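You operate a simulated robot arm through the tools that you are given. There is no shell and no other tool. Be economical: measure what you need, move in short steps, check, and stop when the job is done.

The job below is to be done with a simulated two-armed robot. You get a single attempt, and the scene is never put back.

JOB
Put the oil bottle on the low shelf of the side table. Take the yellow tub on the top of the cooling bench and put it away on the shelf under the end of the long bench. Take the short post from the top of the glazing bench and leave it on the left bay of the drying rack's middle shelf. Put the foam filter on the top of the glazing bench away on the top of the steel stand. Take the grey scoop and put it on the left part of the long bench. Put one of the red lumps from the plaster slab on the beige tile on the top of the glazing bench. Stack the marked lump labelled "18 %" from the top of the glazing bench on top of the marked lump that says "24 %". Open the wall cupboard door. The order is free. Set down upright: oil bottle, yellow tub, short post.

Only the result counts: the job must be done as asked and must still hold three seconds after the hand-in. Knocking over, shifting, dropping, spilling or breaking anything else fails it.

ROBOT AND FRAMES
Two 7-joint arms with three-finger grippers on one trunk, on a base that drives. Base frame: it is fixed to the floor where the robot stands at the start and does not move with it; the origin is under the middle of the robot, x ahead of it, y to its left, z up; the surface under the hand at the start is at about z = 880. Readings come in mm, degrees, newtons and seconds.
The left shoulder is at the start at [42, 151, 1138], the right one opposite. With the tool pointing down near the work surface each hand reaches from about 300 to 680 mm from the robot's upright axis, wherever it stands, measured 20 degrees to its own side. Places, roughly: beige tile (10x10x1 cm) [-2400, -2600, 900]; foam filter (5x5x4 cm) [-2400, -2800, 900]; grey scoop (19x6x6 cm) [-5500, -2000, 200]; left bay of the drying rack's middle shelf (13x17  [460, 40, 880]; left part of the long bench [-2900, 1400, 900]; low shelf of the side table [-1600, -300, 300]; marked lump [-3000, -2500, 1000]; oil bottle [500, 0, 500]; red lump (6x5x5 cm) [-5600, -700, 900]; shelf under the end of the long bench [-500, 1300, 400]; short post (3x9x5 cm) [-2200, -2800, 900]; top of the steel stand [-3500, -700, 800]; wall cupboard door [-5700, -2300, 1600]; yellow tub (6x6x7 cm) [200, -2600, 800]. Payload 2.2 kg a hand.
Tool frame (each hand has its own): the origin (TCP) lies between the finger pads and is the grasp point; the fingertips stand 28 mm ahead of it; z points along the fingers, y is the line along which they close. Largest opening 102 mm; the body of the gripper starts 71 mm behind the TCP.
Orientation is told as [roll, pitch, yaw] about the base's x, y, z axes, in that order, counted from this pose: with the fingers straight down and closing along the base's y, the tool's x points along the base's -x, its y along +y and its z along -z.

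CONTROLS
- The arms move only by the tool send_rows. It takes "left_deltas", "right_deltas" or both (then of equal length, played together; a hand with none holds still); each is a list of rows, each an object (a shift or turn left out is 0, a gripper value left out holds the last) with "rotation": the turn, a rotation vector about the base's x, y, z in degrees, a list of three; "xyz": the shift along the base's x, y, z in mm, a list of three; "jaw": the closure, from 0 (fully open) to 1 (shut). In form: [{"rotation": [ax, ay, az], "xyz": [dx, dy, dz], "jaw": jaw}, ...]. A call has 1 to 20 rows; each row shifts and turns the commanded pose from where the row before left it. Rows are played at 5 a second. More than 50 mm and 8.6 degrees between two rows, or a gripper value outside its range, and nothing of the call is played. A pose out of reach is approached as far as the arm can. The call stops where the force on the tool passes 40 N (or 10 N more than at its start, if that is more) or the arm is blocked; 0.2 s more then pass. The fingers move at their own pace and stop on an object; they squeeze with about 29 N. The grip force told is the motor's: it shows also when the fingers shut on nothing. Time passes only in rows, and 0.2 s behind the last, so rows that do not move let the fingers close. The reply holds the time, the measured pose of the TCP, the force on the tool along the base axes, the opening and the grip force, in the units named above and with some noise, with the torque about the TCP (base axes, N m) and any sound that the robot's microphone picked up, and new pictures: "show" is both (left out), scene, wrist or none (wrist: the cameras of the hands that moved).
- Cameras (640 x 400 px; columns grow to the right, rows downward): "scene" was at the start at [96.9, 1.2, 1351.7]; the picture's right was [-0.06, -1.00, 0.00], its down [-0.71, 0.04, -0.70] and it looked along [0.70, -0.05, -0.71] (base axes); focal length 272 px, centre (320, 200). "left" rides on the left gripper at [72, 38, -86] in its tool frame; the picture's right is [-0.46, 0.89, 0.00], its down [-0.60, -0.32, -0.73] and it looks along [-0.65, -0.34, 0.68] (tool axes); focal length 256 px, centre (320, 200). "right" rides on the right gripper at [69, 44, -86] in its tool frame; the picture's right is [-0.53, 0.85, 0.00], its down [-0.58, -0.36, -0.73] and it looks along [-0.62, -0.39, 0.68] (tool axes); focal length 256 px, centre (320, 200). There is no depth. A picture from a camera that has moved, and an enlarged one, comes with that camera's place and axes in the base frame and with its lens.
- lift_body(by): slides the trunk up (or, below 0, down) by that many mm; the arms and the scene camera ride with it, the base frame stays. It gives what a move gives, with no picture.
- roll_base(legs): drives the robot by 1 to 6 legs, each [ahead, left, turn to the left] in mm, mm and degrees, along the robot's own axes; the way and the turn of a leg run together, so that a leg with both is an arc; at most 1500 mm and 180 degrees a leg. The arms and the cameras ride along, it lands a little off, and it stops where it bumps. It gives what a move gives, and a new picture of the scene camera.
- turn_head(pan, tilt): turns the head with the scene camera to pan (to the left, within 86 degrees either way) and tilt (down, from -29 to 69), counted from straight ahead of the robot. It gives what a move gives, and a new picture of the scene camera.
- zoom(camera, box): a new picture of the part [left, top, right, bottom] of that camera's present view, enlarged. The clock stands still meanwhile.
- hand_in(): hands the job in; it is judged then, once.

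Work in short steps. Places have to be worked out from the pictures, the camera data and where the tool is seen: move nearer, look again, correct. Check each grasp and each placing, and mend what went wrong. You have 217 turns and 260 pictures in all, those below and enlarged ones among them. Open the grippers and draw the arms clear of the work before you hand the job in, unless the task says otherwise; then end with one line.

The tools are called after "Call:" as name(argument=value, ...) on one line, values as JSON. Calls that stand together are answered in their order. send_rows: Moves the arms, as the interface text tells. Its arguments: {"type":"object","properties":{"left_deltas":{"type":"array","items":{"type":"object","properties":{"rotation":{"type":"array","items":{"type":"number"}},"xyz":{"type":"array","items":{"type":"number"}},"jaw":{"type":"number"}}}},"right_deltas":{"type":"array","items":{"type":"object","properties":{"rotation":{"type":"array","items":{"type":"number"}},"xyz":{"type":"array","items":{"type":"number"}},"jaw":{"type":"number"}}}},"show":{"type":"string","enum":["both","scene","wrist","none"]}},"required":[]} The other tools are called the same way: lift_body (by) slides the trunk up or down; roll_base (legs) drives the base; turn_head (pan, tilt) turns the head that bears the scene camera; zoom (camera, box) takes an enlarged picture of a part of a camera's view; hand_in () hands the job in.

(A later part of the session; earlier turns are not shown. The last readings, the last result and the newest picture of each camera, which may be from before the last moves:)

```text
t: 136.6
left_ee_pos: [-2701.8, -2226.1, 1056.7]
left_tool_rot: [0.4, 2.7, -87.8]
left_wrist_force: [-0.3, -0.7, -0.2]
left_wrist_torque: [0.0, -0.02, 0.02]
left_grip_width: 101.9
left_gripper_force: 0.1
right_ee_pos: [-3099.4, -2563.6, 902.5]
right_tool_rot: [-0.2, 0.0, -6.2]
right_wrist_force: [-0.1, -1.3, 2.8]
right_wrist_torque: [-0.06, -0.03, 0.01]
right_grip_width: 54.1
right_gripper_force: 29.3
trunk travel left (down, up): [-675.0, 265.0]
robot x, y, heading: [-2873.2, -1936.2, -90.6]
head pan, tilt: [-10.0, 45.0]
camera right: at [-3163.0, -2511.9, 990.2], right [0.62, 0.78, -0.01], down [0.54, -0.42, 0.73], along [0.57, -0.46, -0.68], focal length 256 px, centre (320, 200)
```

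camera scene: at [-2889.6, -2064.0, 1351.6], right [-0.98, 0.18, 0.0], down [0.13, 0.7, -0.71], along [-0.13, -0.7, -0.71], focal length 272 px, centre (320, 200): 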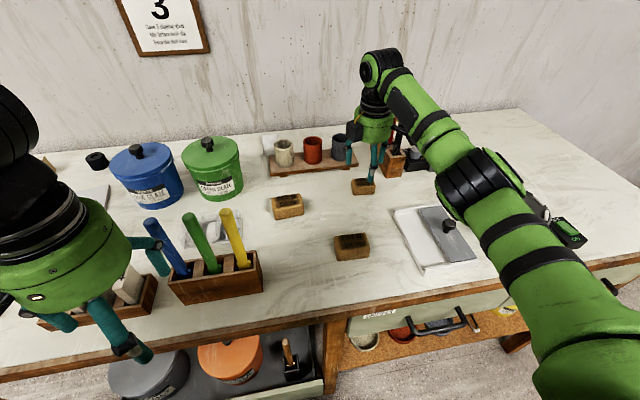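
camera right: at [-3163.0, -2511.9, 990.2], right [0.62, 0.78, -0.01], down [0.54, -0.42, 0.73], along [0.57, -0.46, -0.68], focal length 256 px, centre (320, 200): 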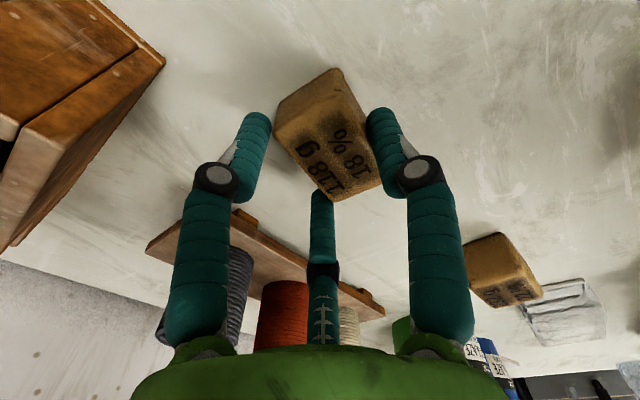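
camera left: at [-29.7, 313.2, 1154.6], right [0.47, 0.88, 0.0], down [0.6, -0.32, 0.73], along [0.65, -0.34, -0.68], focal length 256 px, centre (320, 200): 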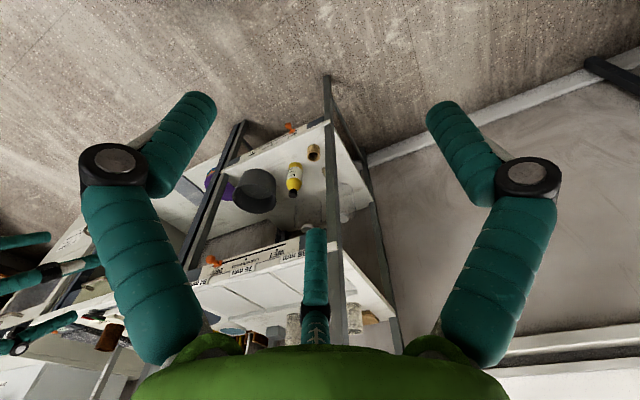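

Gripped (r=27 → 40 mm). Lift 90 and bring it back toward the 24 % block.

Call:
send_rows(right_deltas=[{"xyz": [0, 0, 25]}, {"xyz": [0, 0, 30]}, {"xyz": [0, 0, 35]}, {"xyz": [10, 20, 0]}, {"xyz": [10, 20, 0]}], show="wrist")

Call:
zoom(camera="scene", box=[310, 160, 438, 240])

```text
t: 137.8
left_ee_pos: [-2700.1, -2225.7, 1058.0]
left_tool_rot: [0.4, 2.8, -87.9]
left_wrist_force: [-0.5, 0.1, 0.0]
left_wrist_torque: [-0.02, 0.01, -0.02]
left_grip_width: 102.0
left_gripper_force: 0.0
right_ee_pos: [-3079.0, -2522.9, 993.6]
right_tool_rot: [-0.1, 0.2, -6.2]
right_wrist_force: [0.4, 0.6, -1.3]
right_wrist_torque: [-0.01, 0.0, -0.04]
right_grip_width: 54.2
right_gripper_force: 29.2
trunk travel left (down, up): [-675.0, 265.0]
robot x, y, heading: [-2874.3, -1935.1, -90.3]
head pan, tilt: [-10.0, 45.0]
camera right: at [-3143.0, -2471.2, 1080.5], right [0.62, 0.78, 0.0], down [0.54, -0.42, 0.73], along [0.57, -0.46, -0.68], focal length 256 px, centre (320, 200)
```

right: 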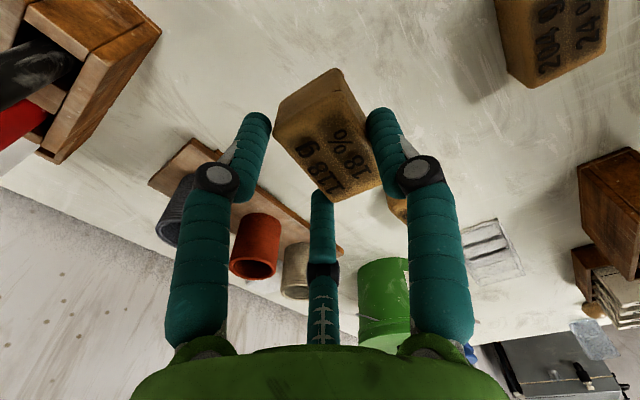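

```text
5.00 times, centred on (374, 200) of scene
camera zoom: at [-2889.0, -2063.8, 1351.6], right [-0.98, 0.18, 0.0], down [0.13, 0.69, -0.71], along [-0.13, -0.7, -0.71], focal length 1359 px, centre (50, 200)
```

zoom: 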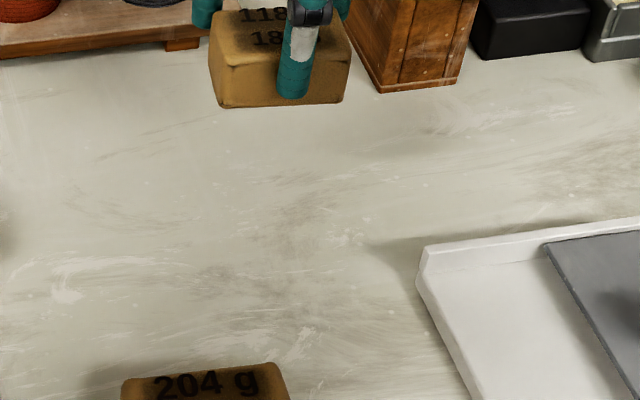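

Zoom lower for the 24 % block.

Call:
zoom(camera="scene", box=[300, 215, 412, 285])

Call:
zoom(camera="right", box=[448, 0, 640, 120])

```text
5.71 times, centred on (356, 250) of scene
camera zoom: at [-2889.0, -2063.8, 1351.6], right [-0.98, 0.18, 0.0], down [0.13, 0.69, -0.71], along [-0.13, -0.7, -0.71], focal length 1553 px, centre (114, -86)
```

zoom: 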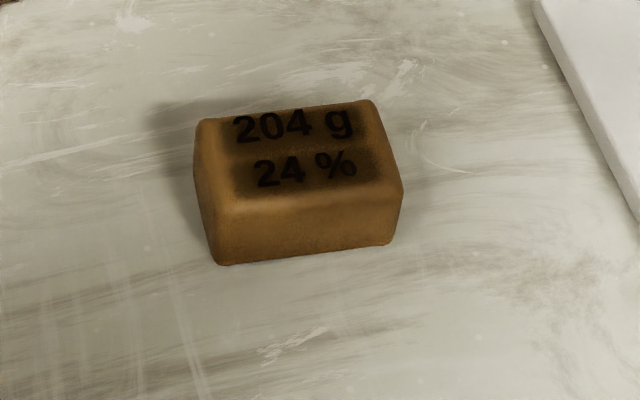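

```text
3.33 times, centred on (544, 60) of right
camera zoom: at [-3143.0, -2471.2, 1080.5], right [0.62, 0.78, 0.0], down [0.54, -0.42, 0.73], along [0.57, -0.46, -0.68], focal length 853 px, centre (-427, 667)
```

zoom: 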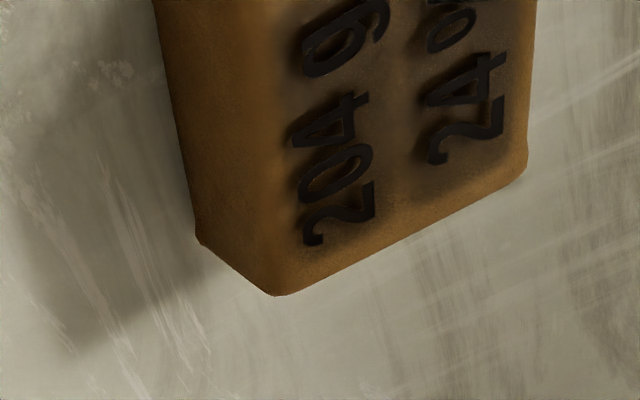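

Height ≈37, top z≈904. Wrist-based estimate of the 24 % block centre is (-3025,-2385), scene-based (-3011,-2374). Move above it at z 980 and compare visually.

Call:
send_rows(right_deltas=[{"rotation": [0, 0, 3], "xyz": [15, 35, 0]}, {"xyz": [15, 35, 0]}, {"xyz": [15, 35, -5]}, {"xyz": [12, 28, -8]}, {}], show="both")

Call:
zoom(camera="scene", box=[288, 190, 416, 270])

```text
t: 139.0
left_ee_pos: [-2701.3, -2226.5, 1057.8]
left_tool_rot: [0.4, 2.7, -87.8]
left_wrist_force: [-0.6, 0.2, 0.1]
left_wrist_torque: [0.01, 0.04, 0.01]
left_grip_width: 102.0
left_gripper_force: 0.0
right_ee_pos: [-3021.2, -2392.4, 979.6]
right_tool_rot: [-0.2, 0.2, -3.3]
right_wrist_force: [1.3, -0.9, -0.9]
right_wrist_torque: [-0.01, 0.01, 0.0]
right_grip_width: 54.0
right_gripper_force: 29.2
trunk travel left (down, up): [-675.0, 265.0]
robot x, y, heading: [-2872.6, -1934.5, -90.5]
head pan, tilt: [-10.0, 45.0]
camera scene: at [-2888.9, -2065.0, 1351.5], right [-0.98, 0.18, 0.0], down [0.13, 0.7, -0.71], along [-0.13, -0.69, -0.71], focal length 272 px, centre (320, 200)
camera right: at [-3089.3, -2343.1, 1067.1], right [0.58, 0.81, 0.0], down [0.56, -0.4, 0.73], along [0.59, -0.43, -0.68], focal length 256 px, centre (320, 200)
```

scene: 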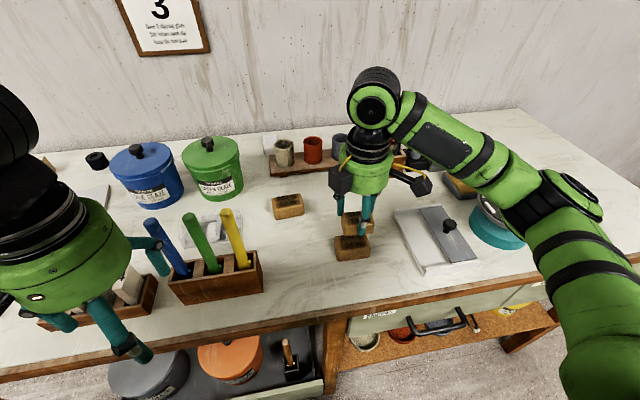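
right: 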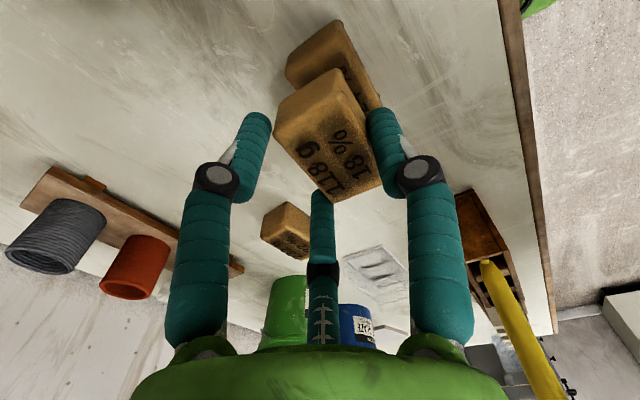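

```text
5.00 times, centred on (352, 230) of scene
camera zoom: at [-2888.9, -2065.0, 1351.5], right [-0.98, 0.18, 0.0], down [0.13, 0.7, -0.71], along [-0.13, -0.69, -0.71], focal length 1359 px, centre (160, 50)
```

zoom: 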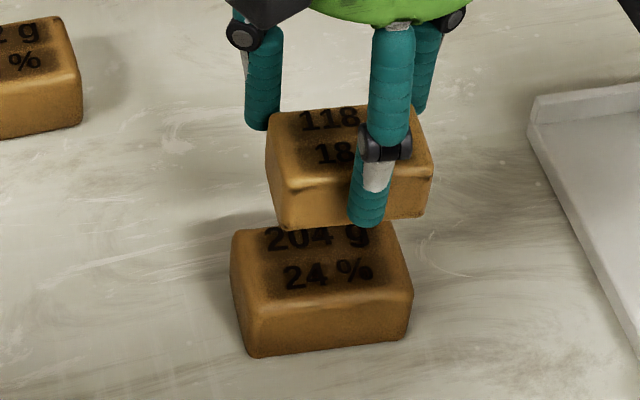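

The held block is within ~3 mm over the 24 % block. Correct and lower to near contact.

Call:
send_rows(right_deltas=[{"xyz": [3, 3, -15]}, {"xyz": [0, 0, -15]}, {"xyz": [0, 0, -5]}, {}], show="none")

Call:
zoom(camera="scene", box=[288, 190, 416, 270])

```text
t: 140.0
left_ee_pos: [-2701.5, -2225.9, 1057.4]
left_tool_rot: [0.4, 2.8, -87.8]
left_wrist_force: [0.3, -0.3, 0.4]
left_wrist_torque: [0.0, 0.02, -0.03]
left_grip_width: 102.2
left_gripper_force: 0.0
right_ee_pos: [-3019.0, -2388.3, 945.0]
right_tool_rot: [-0.2, 0.1, -3.1]
right_wrist_force: [-0.1, -0.1, -0.8]
right_wrist_torque: [-0.01, -0.02, -0.01]
right_grip_width: 53.9
right_gripper_force: 29.2
trunk travel left (down, up): [-675.0, 265.0]
robot x, y, heading: [-2874.2, -1935.8, -90.7]
head pan, tilt: [-10.0, 45.0]
```

```text
5.00 times, centred on (352, 230) of scene
camera zoom: at [-2888.9, -2064.5, 1351.5], right [-0.98, 0.18, 0.0], down [0.13, 0.7, -0.71], along [-0.13, -0.7, -0.71], focal length 1359 px, centre (160, 50)
```

zoom: 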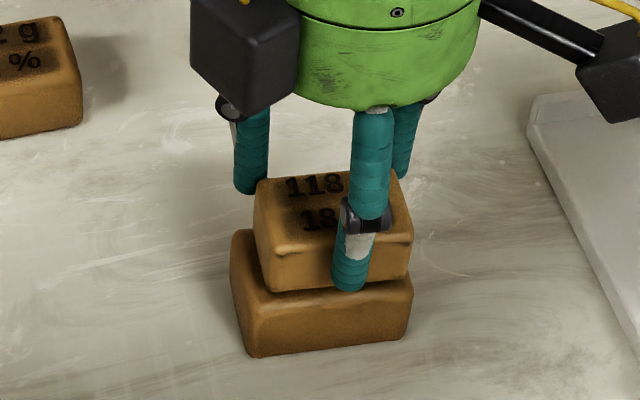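

Aligned; lower in fine steps until contact.

Call:
send_rows(right_deltas=[{"xyz": [0, 0, -4]}, {"xyz": [0, 0, -2]}, {}], show="none")

```text
t: 140.8
left_ee_pos: [-2701.4, -2225.9, 1057.0]
left_tool_rot: [0.4, 2.8, -87.7]
left_wrist_force: [-0.9, 0.3, 0.5]
left_wrist_torque: [-0.01, -0.01, 0.04]
left_grip_width: 102.1
left_gripper_force: 0.0
right_ee_pos: [-3018.9, -2387.6, 939.7]
right_tool_rot: [-0.3, 0.1, -3.3]
right_wrist_force: [-1.1, -1.6, 5.9]
right_wrist_torque: [0.16, 0.03, 0.01]
right_grip_width: 54.0
right_gripper_force: 29.0
trunk travel left (down, up): [-675.0, 265.0]
robot x, y, heading: [-2877.4, -1935.6, -90.5]
head pan, tilt: [-10.0, 45.0]
```

Contact at z 940 with 6 N. Open and rise.

Call:
send_rows(right_deltas=[{"xyz": [0, 0, -1]}, {"jaw": 0.35}, {"jaw": 0.2}, {"xyz": [0, 0, 15]}, {"xyz": [0, 0, 30]}, {"xyz": [0, 0, 40]}, {"xyz": [0, 0, 40]}], show="none")

Call:
zoom(camera="scene", box=[288, 190, 416, 270])

```text
t: 142.4
left_ee_pos: [-2702.5, -2224.7, 1058.4]
left_tool_rot: [0.3, 2.6, -87.7]
left_wrist_force: [-0.3, 0.0, -0.6]
left_wrist_torque: [-0.01, 0.02, 0.03]
left_grip_width: 102.0
left_gripper_force: 0.0
right_ee_pos: [-3017.6, -2386.4, 1062.1]
right_tool_rot: [-0.2, 0.1, -3.3]
right_wrist_force: [0.1, 0.4, 0.3]
right_wrist_torque: [0.01, 0.01, 0.01]
right_grip_width: 81.8
right_gripper_force: 0.2
trunk travel left (down, up): [-675.0, 265.0]
robot x, y, heading: [-2871.1, -1933.7, -90.4]
head pan, tilt: [-10.0, 45.0]
```

```text
5.00 times, centred on (352, 230) of scene
camera zoom: at [-2888.4, -2063.6, 1351.6], right [-0.98, 0.18, 0.0], down [0.13, 0.69, -0.71], along [-0.13, -0.7, -0.71], focal length 1359 px, centre (160, 50)
```

zoom: 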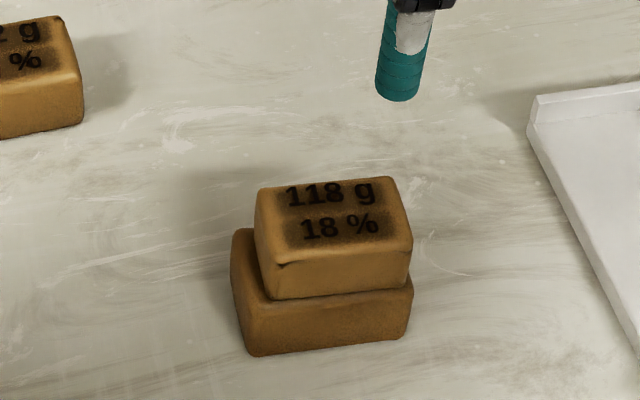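

Stack is good. Return the right hand to neutral yaw, back off, turn west, and go round to the bench's east end.

Call:
send_rows(right_deltas=[{"rotation": [0, 0, -8], "xyz": [0, 10, 0], "jaw": 0}, {"rotation": [0, 0, -8], "xyz": [0, 10, 0]}, {"rotation": [0, 0, -8], "xyz": [0, 10, 0]}, {"rotation": [0, 0, -8], "xyz": [0, 10, 0]}, {"rotation": [0, 0, -8], "xyz": [0, 10, 0]}, {"rotation": [0, 0, -8], "xyz": [0, 10, 0]}, {"rotation": [0, 0, -8], "xyz": [0, 10, 0]}, {"rotation": [0, 0, -8]}, {"rotation": [0, 0, -8]}, {"rotation": [0, 0, -8]}, {"rotation": [0, 0, -7]}], show="none")

Call:
roll_base(legs=[[-430, 0, 0], [0, 0, -90], [-1080, 0, 0]])

Call:
turn_head(pan=50, tilt=30)

```text
t: 144.8
left_ee_pos: [-2701.8, -2226.7, 1056.4]
left_tool_rot: [0.4, 2.7, -87.8]
left_wrist_force: [-0.2, 0.6, -0.2]
left_wrist_torque: [-0.01, 0.03, 0.02]
left_grip_width: 102.1
left_gripper_force: 0.0
right_ee_pos: [-3018.5, -2316.8, 1062.8]
right_tool_rot: [-0.2, 0.2, -90.4]
right_wrist_force: [0.1, 0.6, 0.0]
right_wrist_torque: [-0.03, 0.0, 0.01]
right_grip_width: 101.7
right_gripper_force: 0.0
trunk travel left (down, up): [-675.0, 265.0]
robot x, y, heading: [-2874.5, -1932.9, -90.6]
head pan, tilt: [-10.0, 45.0]
```

```text
t: 156.4
left_ee_pos: [-2086.8, -1694.2, 1057.2]
left_tool_rot: [0.4, 2.6, -178.3]
left_wrist_force: [0.0, -0.4, -1.0]
left_wrist_torque: [0.0, 0.0, 0.0]
left_grip_width: 102.2
left_gripper_force: 0.0
right_ee_pos: [-2175.6, -1376.9, 1061.9]
right_tool_rot: [-0.3, 0.2, 179.3]
right_wrist_force: [-0.7, -0.5, 0.7]
right_wrist_torque: [0.01, 0.01, -0.01]
right_grip_width: 101.9
right_gripper_force: 0.0
trunk travel left (down, up): [-675.0, 265.0]
robot x, y, heading: [-1795.0, -1524.4, 179.0]
head pan, tilt: [-10.0, 45.0]
camera scene: at [-1922.2, -1508.6, 1351.5], right [0.19, 0.98, 0.0], down [0.69, -0.13, -0.71], along [-0.69, 0.13, -0.71], focal length 272 px, centre (320, 200)
```

scene: 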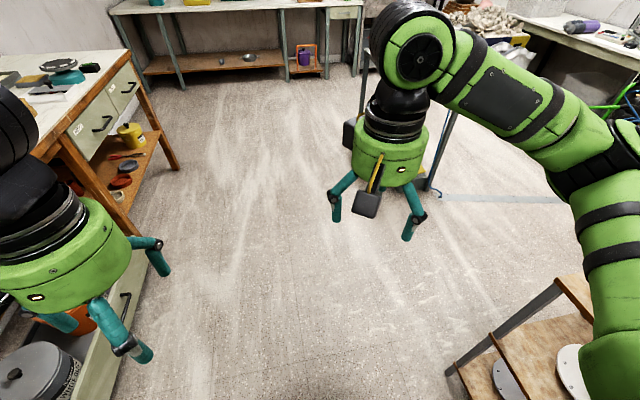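

```text
t: 157.7
left_ee_pos: [-2086.1, -1695.6, 1056.9]
left_tool_rot: [0.4, 2.7, -178.3]
left_wrist_force: [0.3, 0.6, -0.6]
left_wrist_torque: [-0.01, -0.01, 0.01]
left_grip_width: 102.0
left_gripper_force: 0.0
right_ee_pos: [-2174.7, -1377.6, 1063.0]
right_tool_rot: [-0.1, 0.2, 179.2]
right_wrist_force: [-0.8, 0.9, 0.1]
right_wrist_torque: [-0.01, -0.03, 0.02]
right_grip_width: 101.9
right_gripper_force: 0.1
trunk travel left (down, up): [-675.0, 265.0]
robot x, y, heading: [-1793.3, -1531.9, 179.1]
head pan, tilt: [50.0, 30.0]
camera scene: at [-1901.5, -1592.3, 1374.1], right [-0.75, 0.66, 0.0], down [0.33, 0.38, -0.87], along [-0.57, -0.65, -0.5], focal length 272 px, centre (320, 200)
```

scene: 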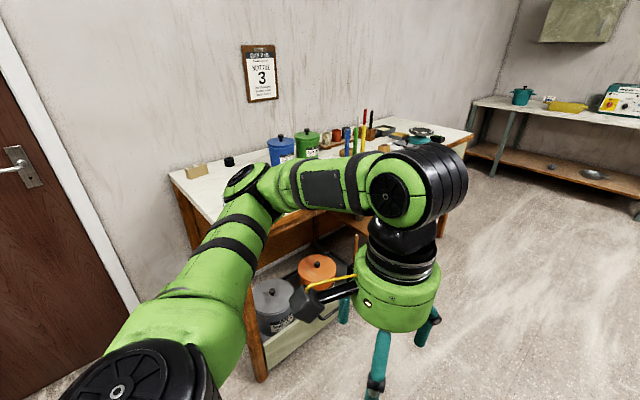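

Strafe south 780 to stand beside the bench's east end.

Call:
roll_base(legs=[[0, 780, 1]])

Call:
turn_head(pan=30, tilt=45)

```text
t: 161.9
left_ee_pos: [-2090.2, -2487.3, 1056.6]
left_tool_rot: [0.4, 2.7, -177.3]
left_wrist_force: [0.2, -0.7, 0.3]
left_wrist_torque: [-0.01, -0.05, 0.02]
left_grip_width: 102.1
left_gripper_force: 0.0
right_ee_pos: [-2185.1, -2170.8, 1060.7]
right_tool_rot: [-0.2, 0.2, -179.8]
right_wrist_force: [0.3, -0.2, 0.5]
right_wrist_torque: [-0.01, -0.02, -0.02]
right_grip_width: 101.8
right_gripper_force: 0.2
trunk travel left (down, up): [-675.0, 265.0]
robot x, y, heading: [-1799.2, -2309.7, -179.9]
head pan, tilt: [50.0, 30.0]
camera scene: at [-1906.7, -2381.1, 1374.2], right [-0.77, 0.64, 0.0], down [0.32, 0.38, -0.87], along [-0.56, -0.66, -0.5], focal length 272 px, centre (320, 200)
```

scene: 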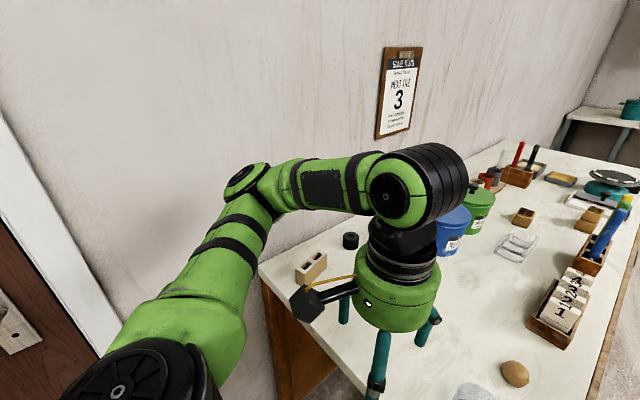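

```text
t: 162.7
left_ee_pos: [-2089.0, -2487.6, 1057.7]
left_tool_rot: [0.4, 2.7, -177.3]
left_wrist_force: [0.2, 0.5, 0.4]
left_wrist_torque: [-0.01, -0.01, 0.0]
left_grip_width: 102.0
left_gripper_force: 0.0
right_ee_pos: [-2184.2, -2170.6, 1062.6]
right_tool_rot: [-0.2, 0.2, -179.8]
right_wrist_force: [-0.5, -0.2, -0.5]
right_wrist_torque: [0.03, -0.01, -0.02]
right_grip_width: 102.2
right_gripper_force: 0.0
trunk travel left (down, up): [-675.0, 265.0]
robot x, y, heading: [-1799.3, -2308.1, -180.3]
head pan, tilt: [30.0, 45.0]
camera scene: at [-1918.9, -2353.0, 1351.6], right [-0.5, 0.87, 0.0], down [0.61, 0.35, -0.71], along [-0.61, -0.35, -0.71], focal length 272 px, centre (320, 200)
```

scene: 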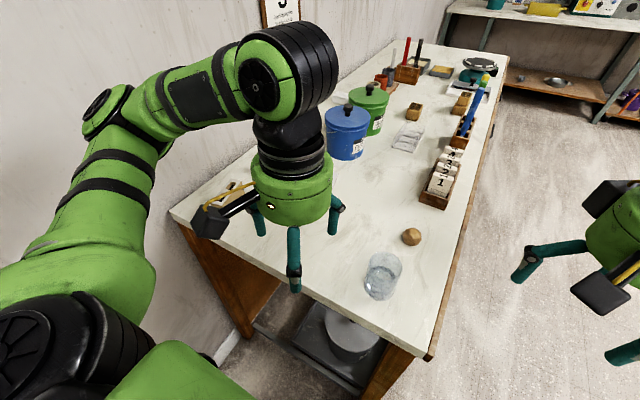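

Extend the left hand over the bench toward the filter at height.

Call:
send_rows(left_deltas=[{"xyz": [-35, -20, 0]}, {"xyz": [-35, -20, 0]}, {"xyz": [-35, -20, 0]}, {"xyz": [-35, -25, 0]}, {"xyz": [-35, -25, 0]}, {"xyz": [-35, -25, 0]}, {"xyz": [-30, -25, 0], "rotation": [0, 2.5, 0]}], show="both")

```text
t: 164.3
left_ee_pos: [-2329.2, -2649.2, 1054.8]
left_tool_rot: [0.2, 0.3, -177.4]
left_wrist_force: [-1.4, -0.6, 0.7]
left_wrist_torque: [0.03, -0.03, 0.01]
left_grip_width: 101.9
left_gripper_force: 0.1
right_ee_pos: [-2182.7, -2171.6, 1062.4]
right_tool_rot: [-0.2, 0.1, -179.9]
right_wrist_force: [0.0, -0.5, 0.5]
right_wrist_torque: [0.05, -0.02, 0.02]
right_grip_width: 101.9
right_gripper_force: 0.1
trunk travel left (down, up): [-675.0, 265.0]
robot x, y, heading: [-1796.0, -2314.0, -179.8]
head pan, tilt: [30.0, 45.0]
camera scene: at [-1919.8, -2353.6, 1351.4], right [-0.5, 0.87, 0.0], down [0.61, 0.35, -0.71], along [-0.61, -0.35, -0.71], focal length 272 px, centre (320, 200)
camera left: at [-2256.8, -2683.5, 1143.1], right [-0.42, -0.91, 0.0], down [-0.62, 0.29, 0.73], along [-0.66, 0.31, -0.69], focal length 256 px, centre (320, 200)
```

scene: 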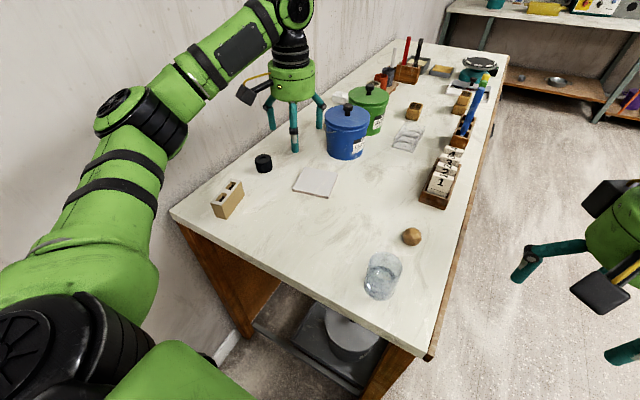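
left: 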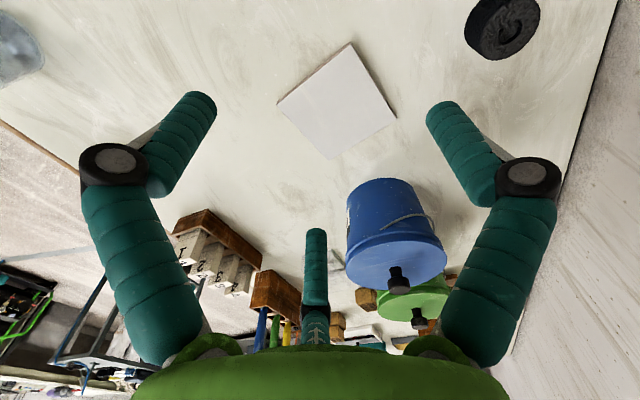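

Both cameras put the filter at (-2364,-2792); wall at ≈-2897. Strafe 55 more south, then position the hand above the filter with smaller opening.

Call:
roll_base(legs=[[0, 55, 0]])

Call:
send_rows(left_deltas=[{"xyz": [-17, -30, 0], "jaw": 0.25}, {"xyz": [-17, -30, 0]}, {"xyz": [0, -30, 0]}, {"xyz": [0, 0, -30]}, {"xyz": [0, 0, -30]}, {}], show="both")

```text
t: 165.3
left_ee_pos: [-2329.7, -2698.5, 1057.1]
left_tool_rot: [0.4, 0.2, -177.4]
left_wrist_force: [0.1, 1.0, -0.4]
left_wrist_torque: [-0.04, 0.02, 0.01]
left_grip_width: 102.1
left_gripper_force: 0.1
right_ee_pos: [-2183.4, -2222.8, 1061.6]
right_tool_rot: [-0.1, 0.2, -179.8]
right_wrist_force: [-0.5, 0.6, 0.3]
right_wrist_torque: [-0.03, 0.0, 0.04]
right_grip_width: 102.2
right_gripper_force: 0.0
trunk travel left (down, up): [-675.0, 265.0]
robot x, y, heading: [-1798.1, -2364.9, -180.0]
head pan, tilt: [30.0, 45.0]
camera scene: at [-1918.9, -2403.8, 1351.6], right [-0.5, 0.87, 0.0], down [0.61, 0.35, -0.71], along [-0.61, -0.36, -0.71], focal length 272 px, centre (320, 200)
```

scene: 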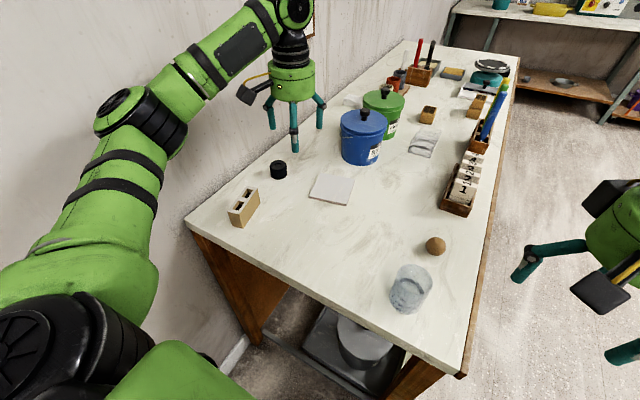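

```text
t: 166.7
left_ee_pos: [-2362.7, -2791.5, 997.5]
left_tool_rot: [0.3, 0.1, -177.5]
left_wrist_force: [-1.0, 0.2, 0.4]
left_wrist_torque: [-0.03, 0.01, -0.01]
left_grip_width: 76.6
left_gripper_force: 0.1
right_ee_pos: [-2182.1, -2224.3, 1062.0]
right_tool_rot: [-0.2, 0.0, -179.8]
right_wrist_force: [0.6, 0.0, -1.3]
right_wrist_torque: [0.02, 0.02, -0.01]
right_grip_width: 102.2
right_gripper_force: 0.2
trunk travel left (down, up): [-675.0, 265.0]
robot x, y, heading: [-1798.9, -2367.9, -179.8]
head pan, tilt: [30.0, 45.0]
camera scene: at [-1918.4, -2406.6, 1351.6], right [-0.5, 0.87, 0.0], down [0.61, 0.35, -0.71], along [-0.61, -0.35, -0.71], focal length 272 px, centre (320, 200)
camera left: at [-2289.3, -2825.4, 1084.6], right [-0.42, -0.91, 0.0], down [-0.62, 0.29, 0.73], along [-0.66, 0.31, -0.69], focal length 256 px, centre (320, 200)
```

scene: 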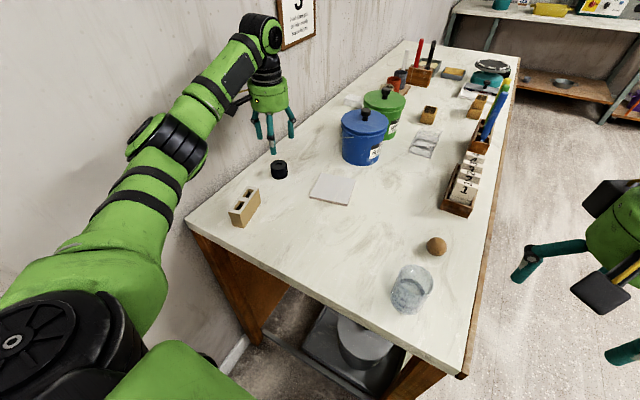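
left: 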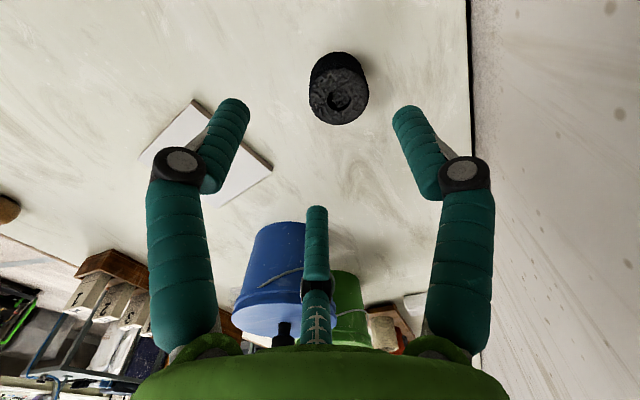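

Filter sits ~8 mm nearer the wall than the hand. Correct and descend to z≈902, close gently.

Call:
send_rows(left_deltas=[{"xyz": [-4, -8, -25]}, {"xyz": [0, 0, -30]}, {"xyz": [0, 0, -25]}, {"xyz": [0, 0, -15]}, {"jaw": 0.6}, {"jaw": 0.65}, {"jaw": 0.65}], show="wrist")

```text
t: 168.3
left_ee_pos: [-2368.1, -2800.0, 900.7]
left_tool_rot: [0.3, 0.1, -177.4]
left_wrist_force: [-0.9, 1.0, 1.7]
left_wrist_torque: [0.02, 0.04, 0.0]
left_grip_width: 47.7
left_gripper_force: 29.5
right_ee_pos: [-2183.7, -2224.3, 1061.8]
right_tool_rot: [-0.3, 0.1, -179.8]
right_wrist_force: [-0.1, -1.0, 0.5]
right_wrist_torque: [0.0, 0.01, 0.0]
right_grip_width: 102.0
right_gripper_force: 0.0
trunk travel left (down, up): [-675.0, 265.0]
robot x, y, heading: [-1799.6, -2368.1, -179.7]
head pan, tilt: [30.0, 45.0]
camera left: at [-2294.0, -2833.8, 989.1], right [-0.42, -0.91, 0.0], down [-0.62, 0.29, 0.73], along [-0.66, 0.31, -0.69], focal length 256 px, centre (320, 200)
```

left: 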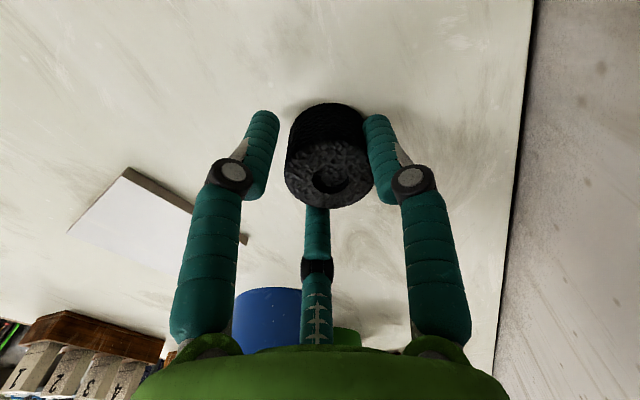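

Filter held (48 mm). Lift and retract the left hand.

Call:
send_rows(left_deltas=[{"xyz": [0, 0, 30]}, {"xyz": [0, 0, 40]}, {"xyz": [0, 0, 45]}, {"xyz": [0, 0, 40]}, {"xyz": [35, 30, 0]}, {"xyz": [35, 30, 0]}, {"xyz": [35, 30, 0]}, {"xyz": [35, 30, 0]}, {"xyz": [35, 30, 0]}, {"xyz": [35, 25, 0]}, {"xyz": [35, 25, 0]}, {"xyz": [30, 25, 0]}], show="none")

Call:
roll_base(legs=[[0, -800, 0]])

```text
t: 170.9
left_ee_pos: [-2091.0, -2573.5, 1057.3]
left_tool_rot: [0.4, 0.2, -177.4]
left_wrist_force: [0.0, 0.0, -1.2]
left_wrist_torque: [-0.02, 0.03, 0.01]
left_grip_width: 47.9
left_gripper_force: 29.2
right_ee_pos: [-2183.7, -2222.5, 1061.7]
right_tool_rot: [-0.1, 0.2, -179.8]
right_wrist_force: [-0.4, 0.5, 0.4]
right_wrist_torque: [-0.03, 0.01, 0.0]
right_grip_width: 102.0
right_gripper_force: 0.0
trunk travel left (down, up): [-675.0, 265.0]
robot x, y, heading: [-1802.5, -2364.8, -180.0]
head pan, tilt: [30.0, 45.0]
```

```text
t: 175.1
left_ee_pos: [-2091.6, -1778.2, 1056.9]
left_tool_rot: [0.4, 0.2, -177.7]
left_wrist_force: [-0.2, 1.2, -0.3]
left_wrist_torque: [-0.03, -0.05, 0.02]
left_grip_width: 47.5
left_gripper_force: 29.1
right_ee_pos: [-2181.3, -1427.2, 1063.5]
right_tool_rot: [-0.2, 0.2, 180.0]
right_wrist_force: [0.1, -0.1, -0.8]
right_wrist_torque: [0.01, -0.01, -0.02]
right_grip_width: 102.0
right_gripper_force: 0.0
trunk travel left (down, up): [-675.0, 265.0]
robot x, y, heading: [-1798.7, -1575.0, 179.6]
head pan, tilt: [30.0, 45.0]
camera scene: at [-1917.6, -1611.0, 1351.5], right [-0.5, 0.87, 0.0], down [0.61, 0.35, -0.71], along [-0.61, -0.35, -0.71], focal length 272 px, centre (320, 200)
```

scene: 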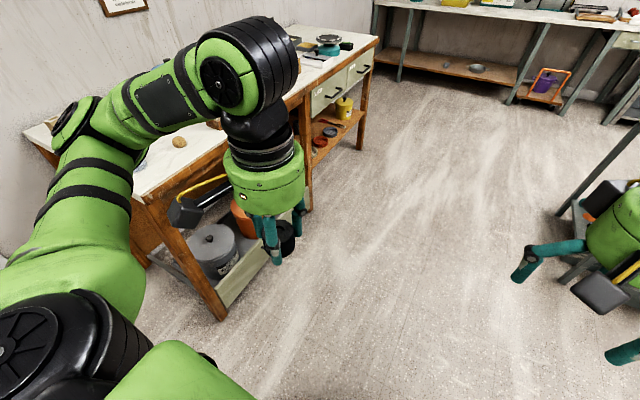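

Drive west 1550 and turn right to face the steel stand from the south.

Call:
roll_base(legs=[[1500, 0, 0], [150, 0, 0], [0, 0, -90]])

Call:
turn_head(pan=0, tilt=30)

```text
t: 187.4
left_ee_pos: [-3655.7, -1253.9, 1057.2]
left_tool_rot: [0.3, 0.2, 91.4]
left_wrist_force: [-0.7, 0.3, -0.1]
left_wrist_torque: [0.01, 0.01, 0.01]
left_grip_width: 46.1
left_gripper_force: 29.0
right_ee_pos: [-3304.9, -1169.4, 1061.5]
right_tool_rot: [-0.2, 0.2, 88.9]
right_wrist_force: [0.0, -0.9, 1.3]
right_wrist_torque: [0.01, -0.01, -0.01]
right_grip_width: 101.9
right_gripper_force: 0.0
trunk travel left (down, up): [-675.0, 265.0]
robot x, y, heading: [-3453.2, -1550.9, 89.0]
head pan, tilt: [30.0, 45.0]
camera scene: at [-3491.2, -1429.2, 1351.5], right [0.88, 0.48, 0.0], down [0.34, -0.62, -0.71], along [-0.34, 0.62, -0.71], focal length 272 px, centre (320, 200)
```

scene: 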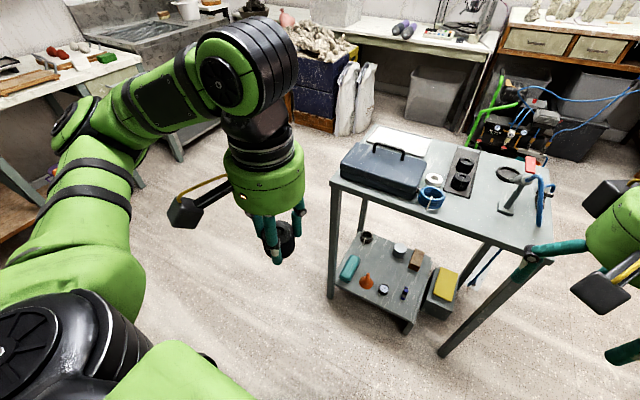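

```text
t: 188.3
left_ee_pos: [-3655.4, -1252.3, 1057.2]
left_tool_rot: [0.3, 0.2, 91.4]
left_wrist_force: [0.1, -0.2, 0.2]
left_wrist_torque: [0.01, 0.03, 0.04]
left_grip_width: 46.1
left_gripper_force: 28.4
right_ee_pos: [-3302.7, -1169.4, 1062.5]
right_tool_rot: [-0.3, 0.0, 88.9]
right_wrist_force: [-0.6, 0.6, 0.6]
right_wrist_torque: [-0.02, 0.01, 0.01]
right_grip_width: 102.1
right_gripper_force: 0.0
trunk travel left (down, up): [-675.0, 265.0]
robot x, y, heading: [-3455.7, -1545.9, 88.9]
head pan, tilt: [0.0, 30.0]
camera scene: at [-3450.2, -1410.1, 1374.1], right [1.0, -0.02, 0.0], down [-0.01, -0.5, -0.87], along [0.02, 0.87, -0.5], focal length 272 px, centre (320, 200)
```

scene: 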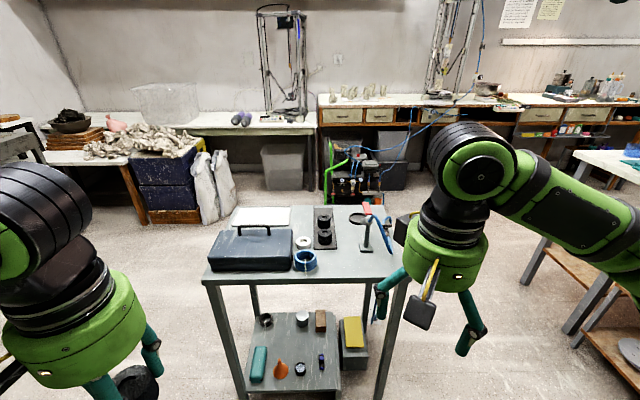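

Zoom onto the stand's top for a free spot.

Call:
zoom(camera="scene", box=[220, 180, 412, 300])

```text
3.33 times, centred on (316, 240) of scene
camera zoom: at [-3450.2, -1410.1, 1374.1], right [1.0, -0.02, 0.0], down [-0.01, -0.5, -0.87], along [0.02, 0.87, -0.5], focal length 906 px, centre (333, 67)
```

zoom: 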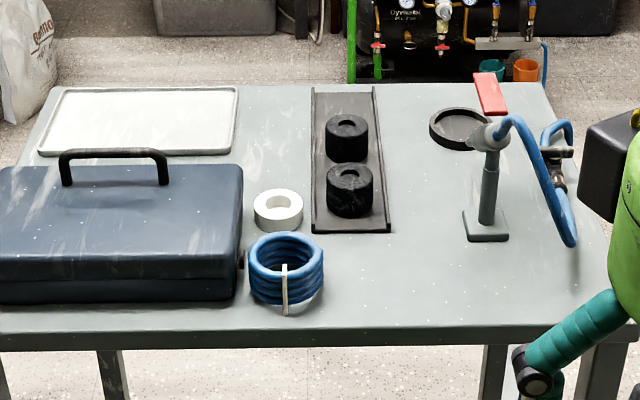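

Free spot right of the blue coil at the front. Stand height is uncertain; drive 200 nearer for a second view to triangulate.

Call:
roll_base(legs=[[200, 0, 1]])

Call:
zoom(camera="scene", box=[220, 240, 412, 360])

```text
t: 189.9
left_ee_pos: [-3658.7, -1059.1, 1057.4]
left_tool_rot: [0.2, 0.1, 92.3]
left_wrist_force: [0.1, 0.2, 0.3]
left_wrist_torque: [0.0, 0.03, 0.0]
left_grip_width: 45.6
left_gripper_force: 29.1
right_ee_pos: [-3308.2, -967.8, 1061.7]
right_tool_rot: [-0.1, 0.1, 90.0]
right_wrist_force: [-0.4, 0.3, -0.6]
right_wrist_torque: [0.0, 0.02, 0.02]
right_grip_width: 102.0
right_gripper_force: 0.1
trunk travel left (down, up): [-675.0, 265.0]
robot x, y, heading: [-3449.0, -1352.7, 89.6]
head pan, tilt: [0.0, 30.0]
camera scene: at [-3450.3, -1211.4, 1374.3], right [1.0, 0.0, 0.0], down [0.0, -0.5, -0.87], along [0.0, 0.87, -0.5], focal length 272 px, centre (320, 200)
```

scene: 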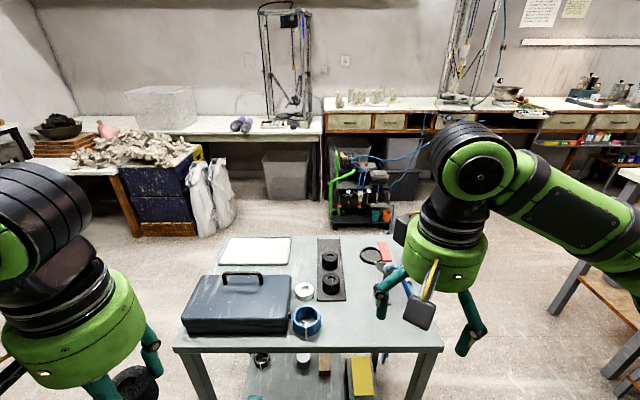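

```text
3.33 times, centred on (316, 300) of scene
camera zoom: at [-3450.3, -1211.4, 1374.3], right [1.0, 0.0, 0.0], down [0.0, -0.5, -0.87], along [0.0, 0.87, -0.5], focal length 906 px, centre (333, -133)
```

zoom: 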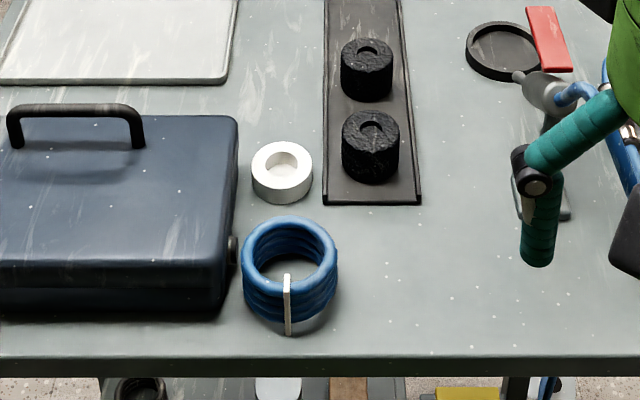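

Stand top z≈805, target (-3385,-805). Strafe right 200 so the left hand reaches naturally.

Call:
roll_base(legs=[[0, -220, 0]])

Call:
send_rows(left_deltas=[{"xyz": [15, 35, 0]}, {"xyz": [15, 35, 0]}, {"xyz": [10, 35, 0]}, {"xyz": [5, 35, -10]}, {"xyz": [3, 35, -20]}, {"xyz": [3, 35, -30]}, {"xyz": [0, 30, -30]}], show="both")

```text
t: 191.6
left_ee_pos: [-3440.0, -1057.7, 1056.7]
left_tool_rot: [0.4, 0.2, 92.4]
left_wrist_force: [0.5, 0.1, -0.2]
left_wrist_torque: [-0.03, 0.0, -0.01]
left_grip_width: 46.0
left_gripper_force: 28.4
right_ee_pos: [-3089.5, -967.2, 1062.5]
right_tool_rot: [-0.2, 0.2, 90.1]
right_wrist_force: [-0.5, 0.4, -0.9]
right_wrist_torque: [0.01, -0.01, -0.02]
right_grip_width: 102.0
right_gripper_force: 0.1
trunk travel left (down, up): [-675.0, 265.0]
robot x, y, heading: [-3228.3, -1350.0, 89.8]
head pan, tilt: [0.0, 30.0]
camera scene: at [-3230.7, -1210.9, 1374.1], right [1.0, 0.0, 0.0], down [0.0, -0.5, -0.87], along [0.0, 0.87, -0.5], focal length 272 px, centre (320, 200)
```

scene: 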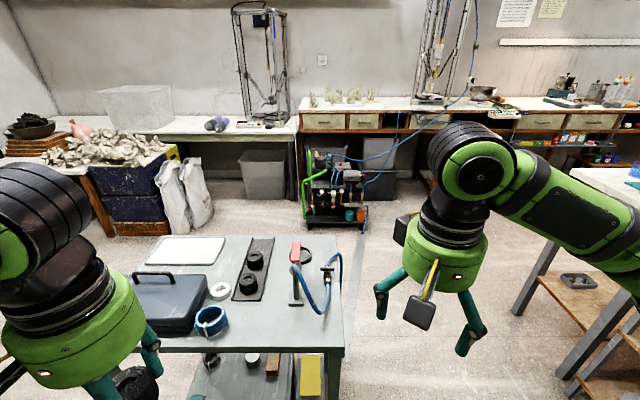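

```text
t: 193.2
left_ee_pos: [-3386.4, -817.8, 965.3]
left_tool_rot: [0.3, 0.3, 92.5]
left_wrist_force: [0.0, 0.1, -0.7]
left_wrist_torque: [-0.03, -0.01, -0.02]
left_grip_width: 45.7
left_gripper_force: 29.2
right_ee_pos: [-3087.2, -964.5, 1061.5]
right_tool_rot: [-0.2, 0.2, 90.0]
right_wrist_force: [0.3, -0.2, -0.2]
right_wrist_torque: [-0.04, 0.02, -0.02]
right_grip_width: 102.2
right_gripper_force: 0.0
trunk travel left (down, up): [-675.0, 265.0]
robot x, y, heading: [-3232.6, -1351.0, 90.0]
head pan, tilt: [0.0, 30.0]
camera scene: at [-3229.6, -1209.3, 1374.0], right [1.0, 0.0, 0.0], down [0.0, -0.5, -0.87], along [0.0, 0.87, -0.5], focal length 272 px, centre (320, 200)
camera left: at [-3422.3, -890.8, 1052.6], right [-0.9, 0.43, 0.0], down [0.29, 0.62, 0.73], along [0.31, 0.66, -0.69], focal length 256 px, centre (320, 200)
```

scene: 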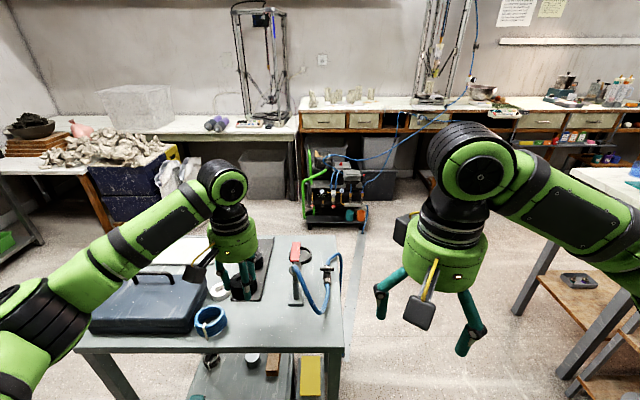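
left: 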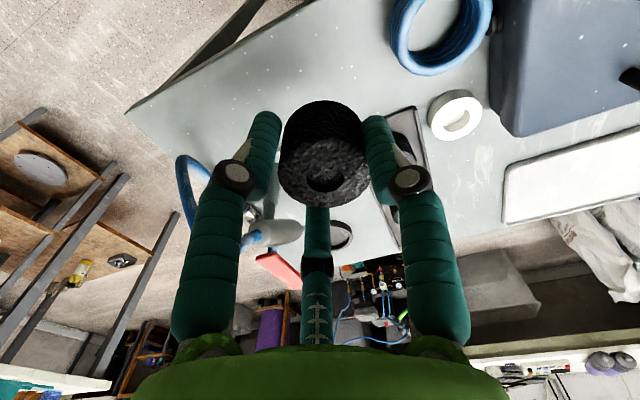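

Spot under the filter is clear. Shift 8 mm further from the coil and descend to just above z 838.

Call:
send_rows(left_deltas=[{"xyz": [8, 6, -30]}, {"xyz": [0, 0, -35]}, {"xyz": [0, 0, -35]}, {"xyz": [0, 0, -18]}, {}], show="scene")

```text
t: 194.4
left_ee_pos: [-3379.4, -812.7, 849.0]
left_tool_rot: [0.3, 0.1, 92.4]
left_wrist_force: [-0.5, 0.0, 0.0]
left_wrist_torque: [-0.01, 0.02, 0.02]
left_grip_width: 45.8
left_gripper_force: 28.8
right_ee_pos: [-3087.2, -967.8, 1063.2]
right_tool_rot: [-0.1, 0.1, 90.1]
right_wrist_force: [-0.1, 0.5, 0.2]
right_wrist_torque: [-0.01, -0.01, 0.01]
right_grip_width: 102.3
right_gripper_force: 0.1
trunk travel left (down, up): [-675.0, 265.0]
robot x, y, heading: [-3228.8, -1346.2, 89.7]
head pan, tilt: [0.0, 30.0]
camera scene: at [-3229.7, -1211.1, 1374.2], right [1.0, 0.0, 0.0], down [0.0, -0.5, -0.87], along [0.0, 0.87, -0.5], focal length 272 px, centre (320, 200)
```

scene: 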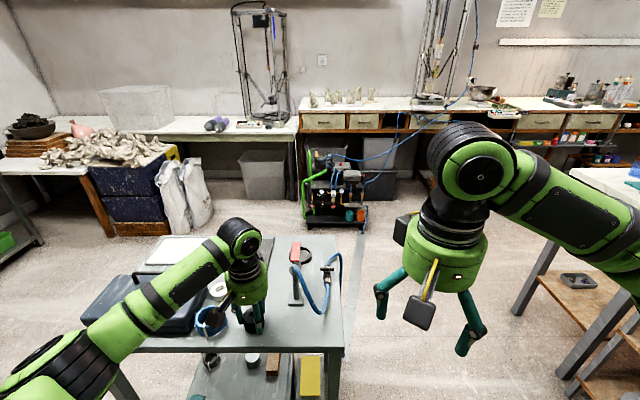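

Lower gently to contact.

Call:
send_rows(left_deltas=[{"xyz": [0, 0, -5]}, {"xyz": [0, 0, -4]}, {}], show="none")

```text
t: 195.2
left_ee_pos: [-3379.9, -812.8, 839.7]
left_tool_rot: [0.3, 0.0, 92.6]
left_wrist_force: [-1.2, 1.4, 6.4]
left_wrist_torque: [0.16, 0.13, 0.04]
left_grip_width: 45.8
left_gripper_force: 29.4
right_ee_pos: [-3087.7, -967.9, 1063.0]
right_tool_rot: [-0.2, 0.1, 90.2]
right_wrist_force: [0.9, 0.9, -0.4]
right_wrist_torque: [-0.01, 0.0, -0.01]
right_grip_width: 101.9
right_gripper_force: 0.1
trunk travel left (down, up): [-675.0, 265.0]
robot x, y, heading: [-3232.0, -1350.1, 90.0]
head pan, tilt: [0.0, 30.0]
```

Contact (6 N). Release with a small opening and rise.

Call:
send_rows(left_deltas=[{"jaw": 0.4}, {"jaw": 0.33}, {"xyz": [0, 0, 20]}, {"xyz": [0, 0, 35]}, {"xyz": [0, 0, 40]}, {"xyz": [0, 0, 45]}, {"xyz": [0, -20, 45]}, {"xyz": [0, -40, 20]}, {"xyz": [-5, -45, 0]}, {"xyz": [-20, -45, 0]}, {"xyz": [-20, -45, 0]}], show="scene")

Call:
zoom(camera="scene", box=[140, 230, 332, 350])

```text
t: 197.6
left_ee_pos: [-3425.5, -1009.8, 1045.6]
left_tool_rot: [0.2, 0.1, 92.6]
left_wrist_force: [0.3, 0.3, 0.2]
left_wrist_torque: [0.02, -0.01, 0.02]
left_grip_width: 68.5
left_gripper_force: 0.0
right_ee_pos: [-3088.9, -968.7, 1062.4]
right_tool_rot: [-0.1, 0.0, 90.1]
right_wrist_force: [-0.3, -0.2, 0.4]
right_wrist_torque: [-0.01, -0.02, 0.04]
right_grip_width: 102.2
right_gripper_force: 0.1
trunk travel left (down, up): [-675.0, 265.0]
robot x, y, heading: [-3226.1, -1352.5, 90.0]
head pan, tilt: [0.0, 30.0]
camera scene: at [-3231.0, -1213.0, 1374.4], right [1.0, 0.0, 0.0], down [0.0, -0.5, -0.87], along [0.0, 0.87, -0.5], focal length 272 px, centre (320, 200)
```

scene: 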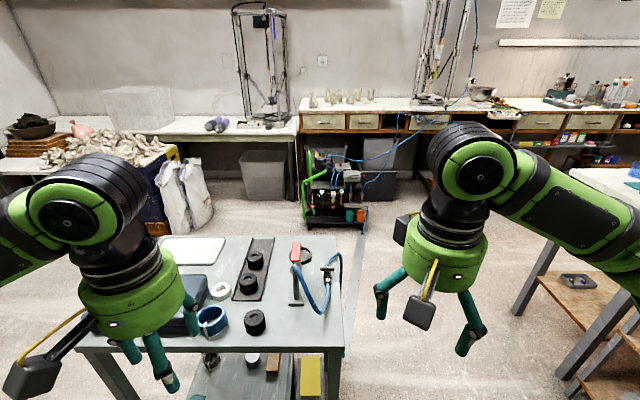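

```text
3.33 times, centred on (236, 290) of scene
camera zoom: at [-3231.0, -1213.0, 1374.4], right [1.0, 0.0, 0.0], down [0.0, -0.5, -0.87], along [0.0, 0.87, -0.5], focal length 906 px, centre (600, -100)
```

zoom: 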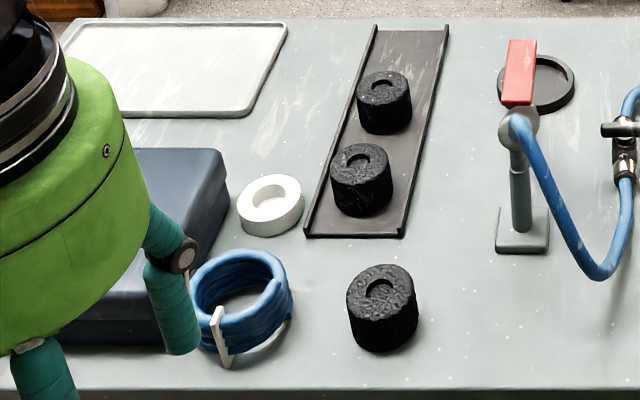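

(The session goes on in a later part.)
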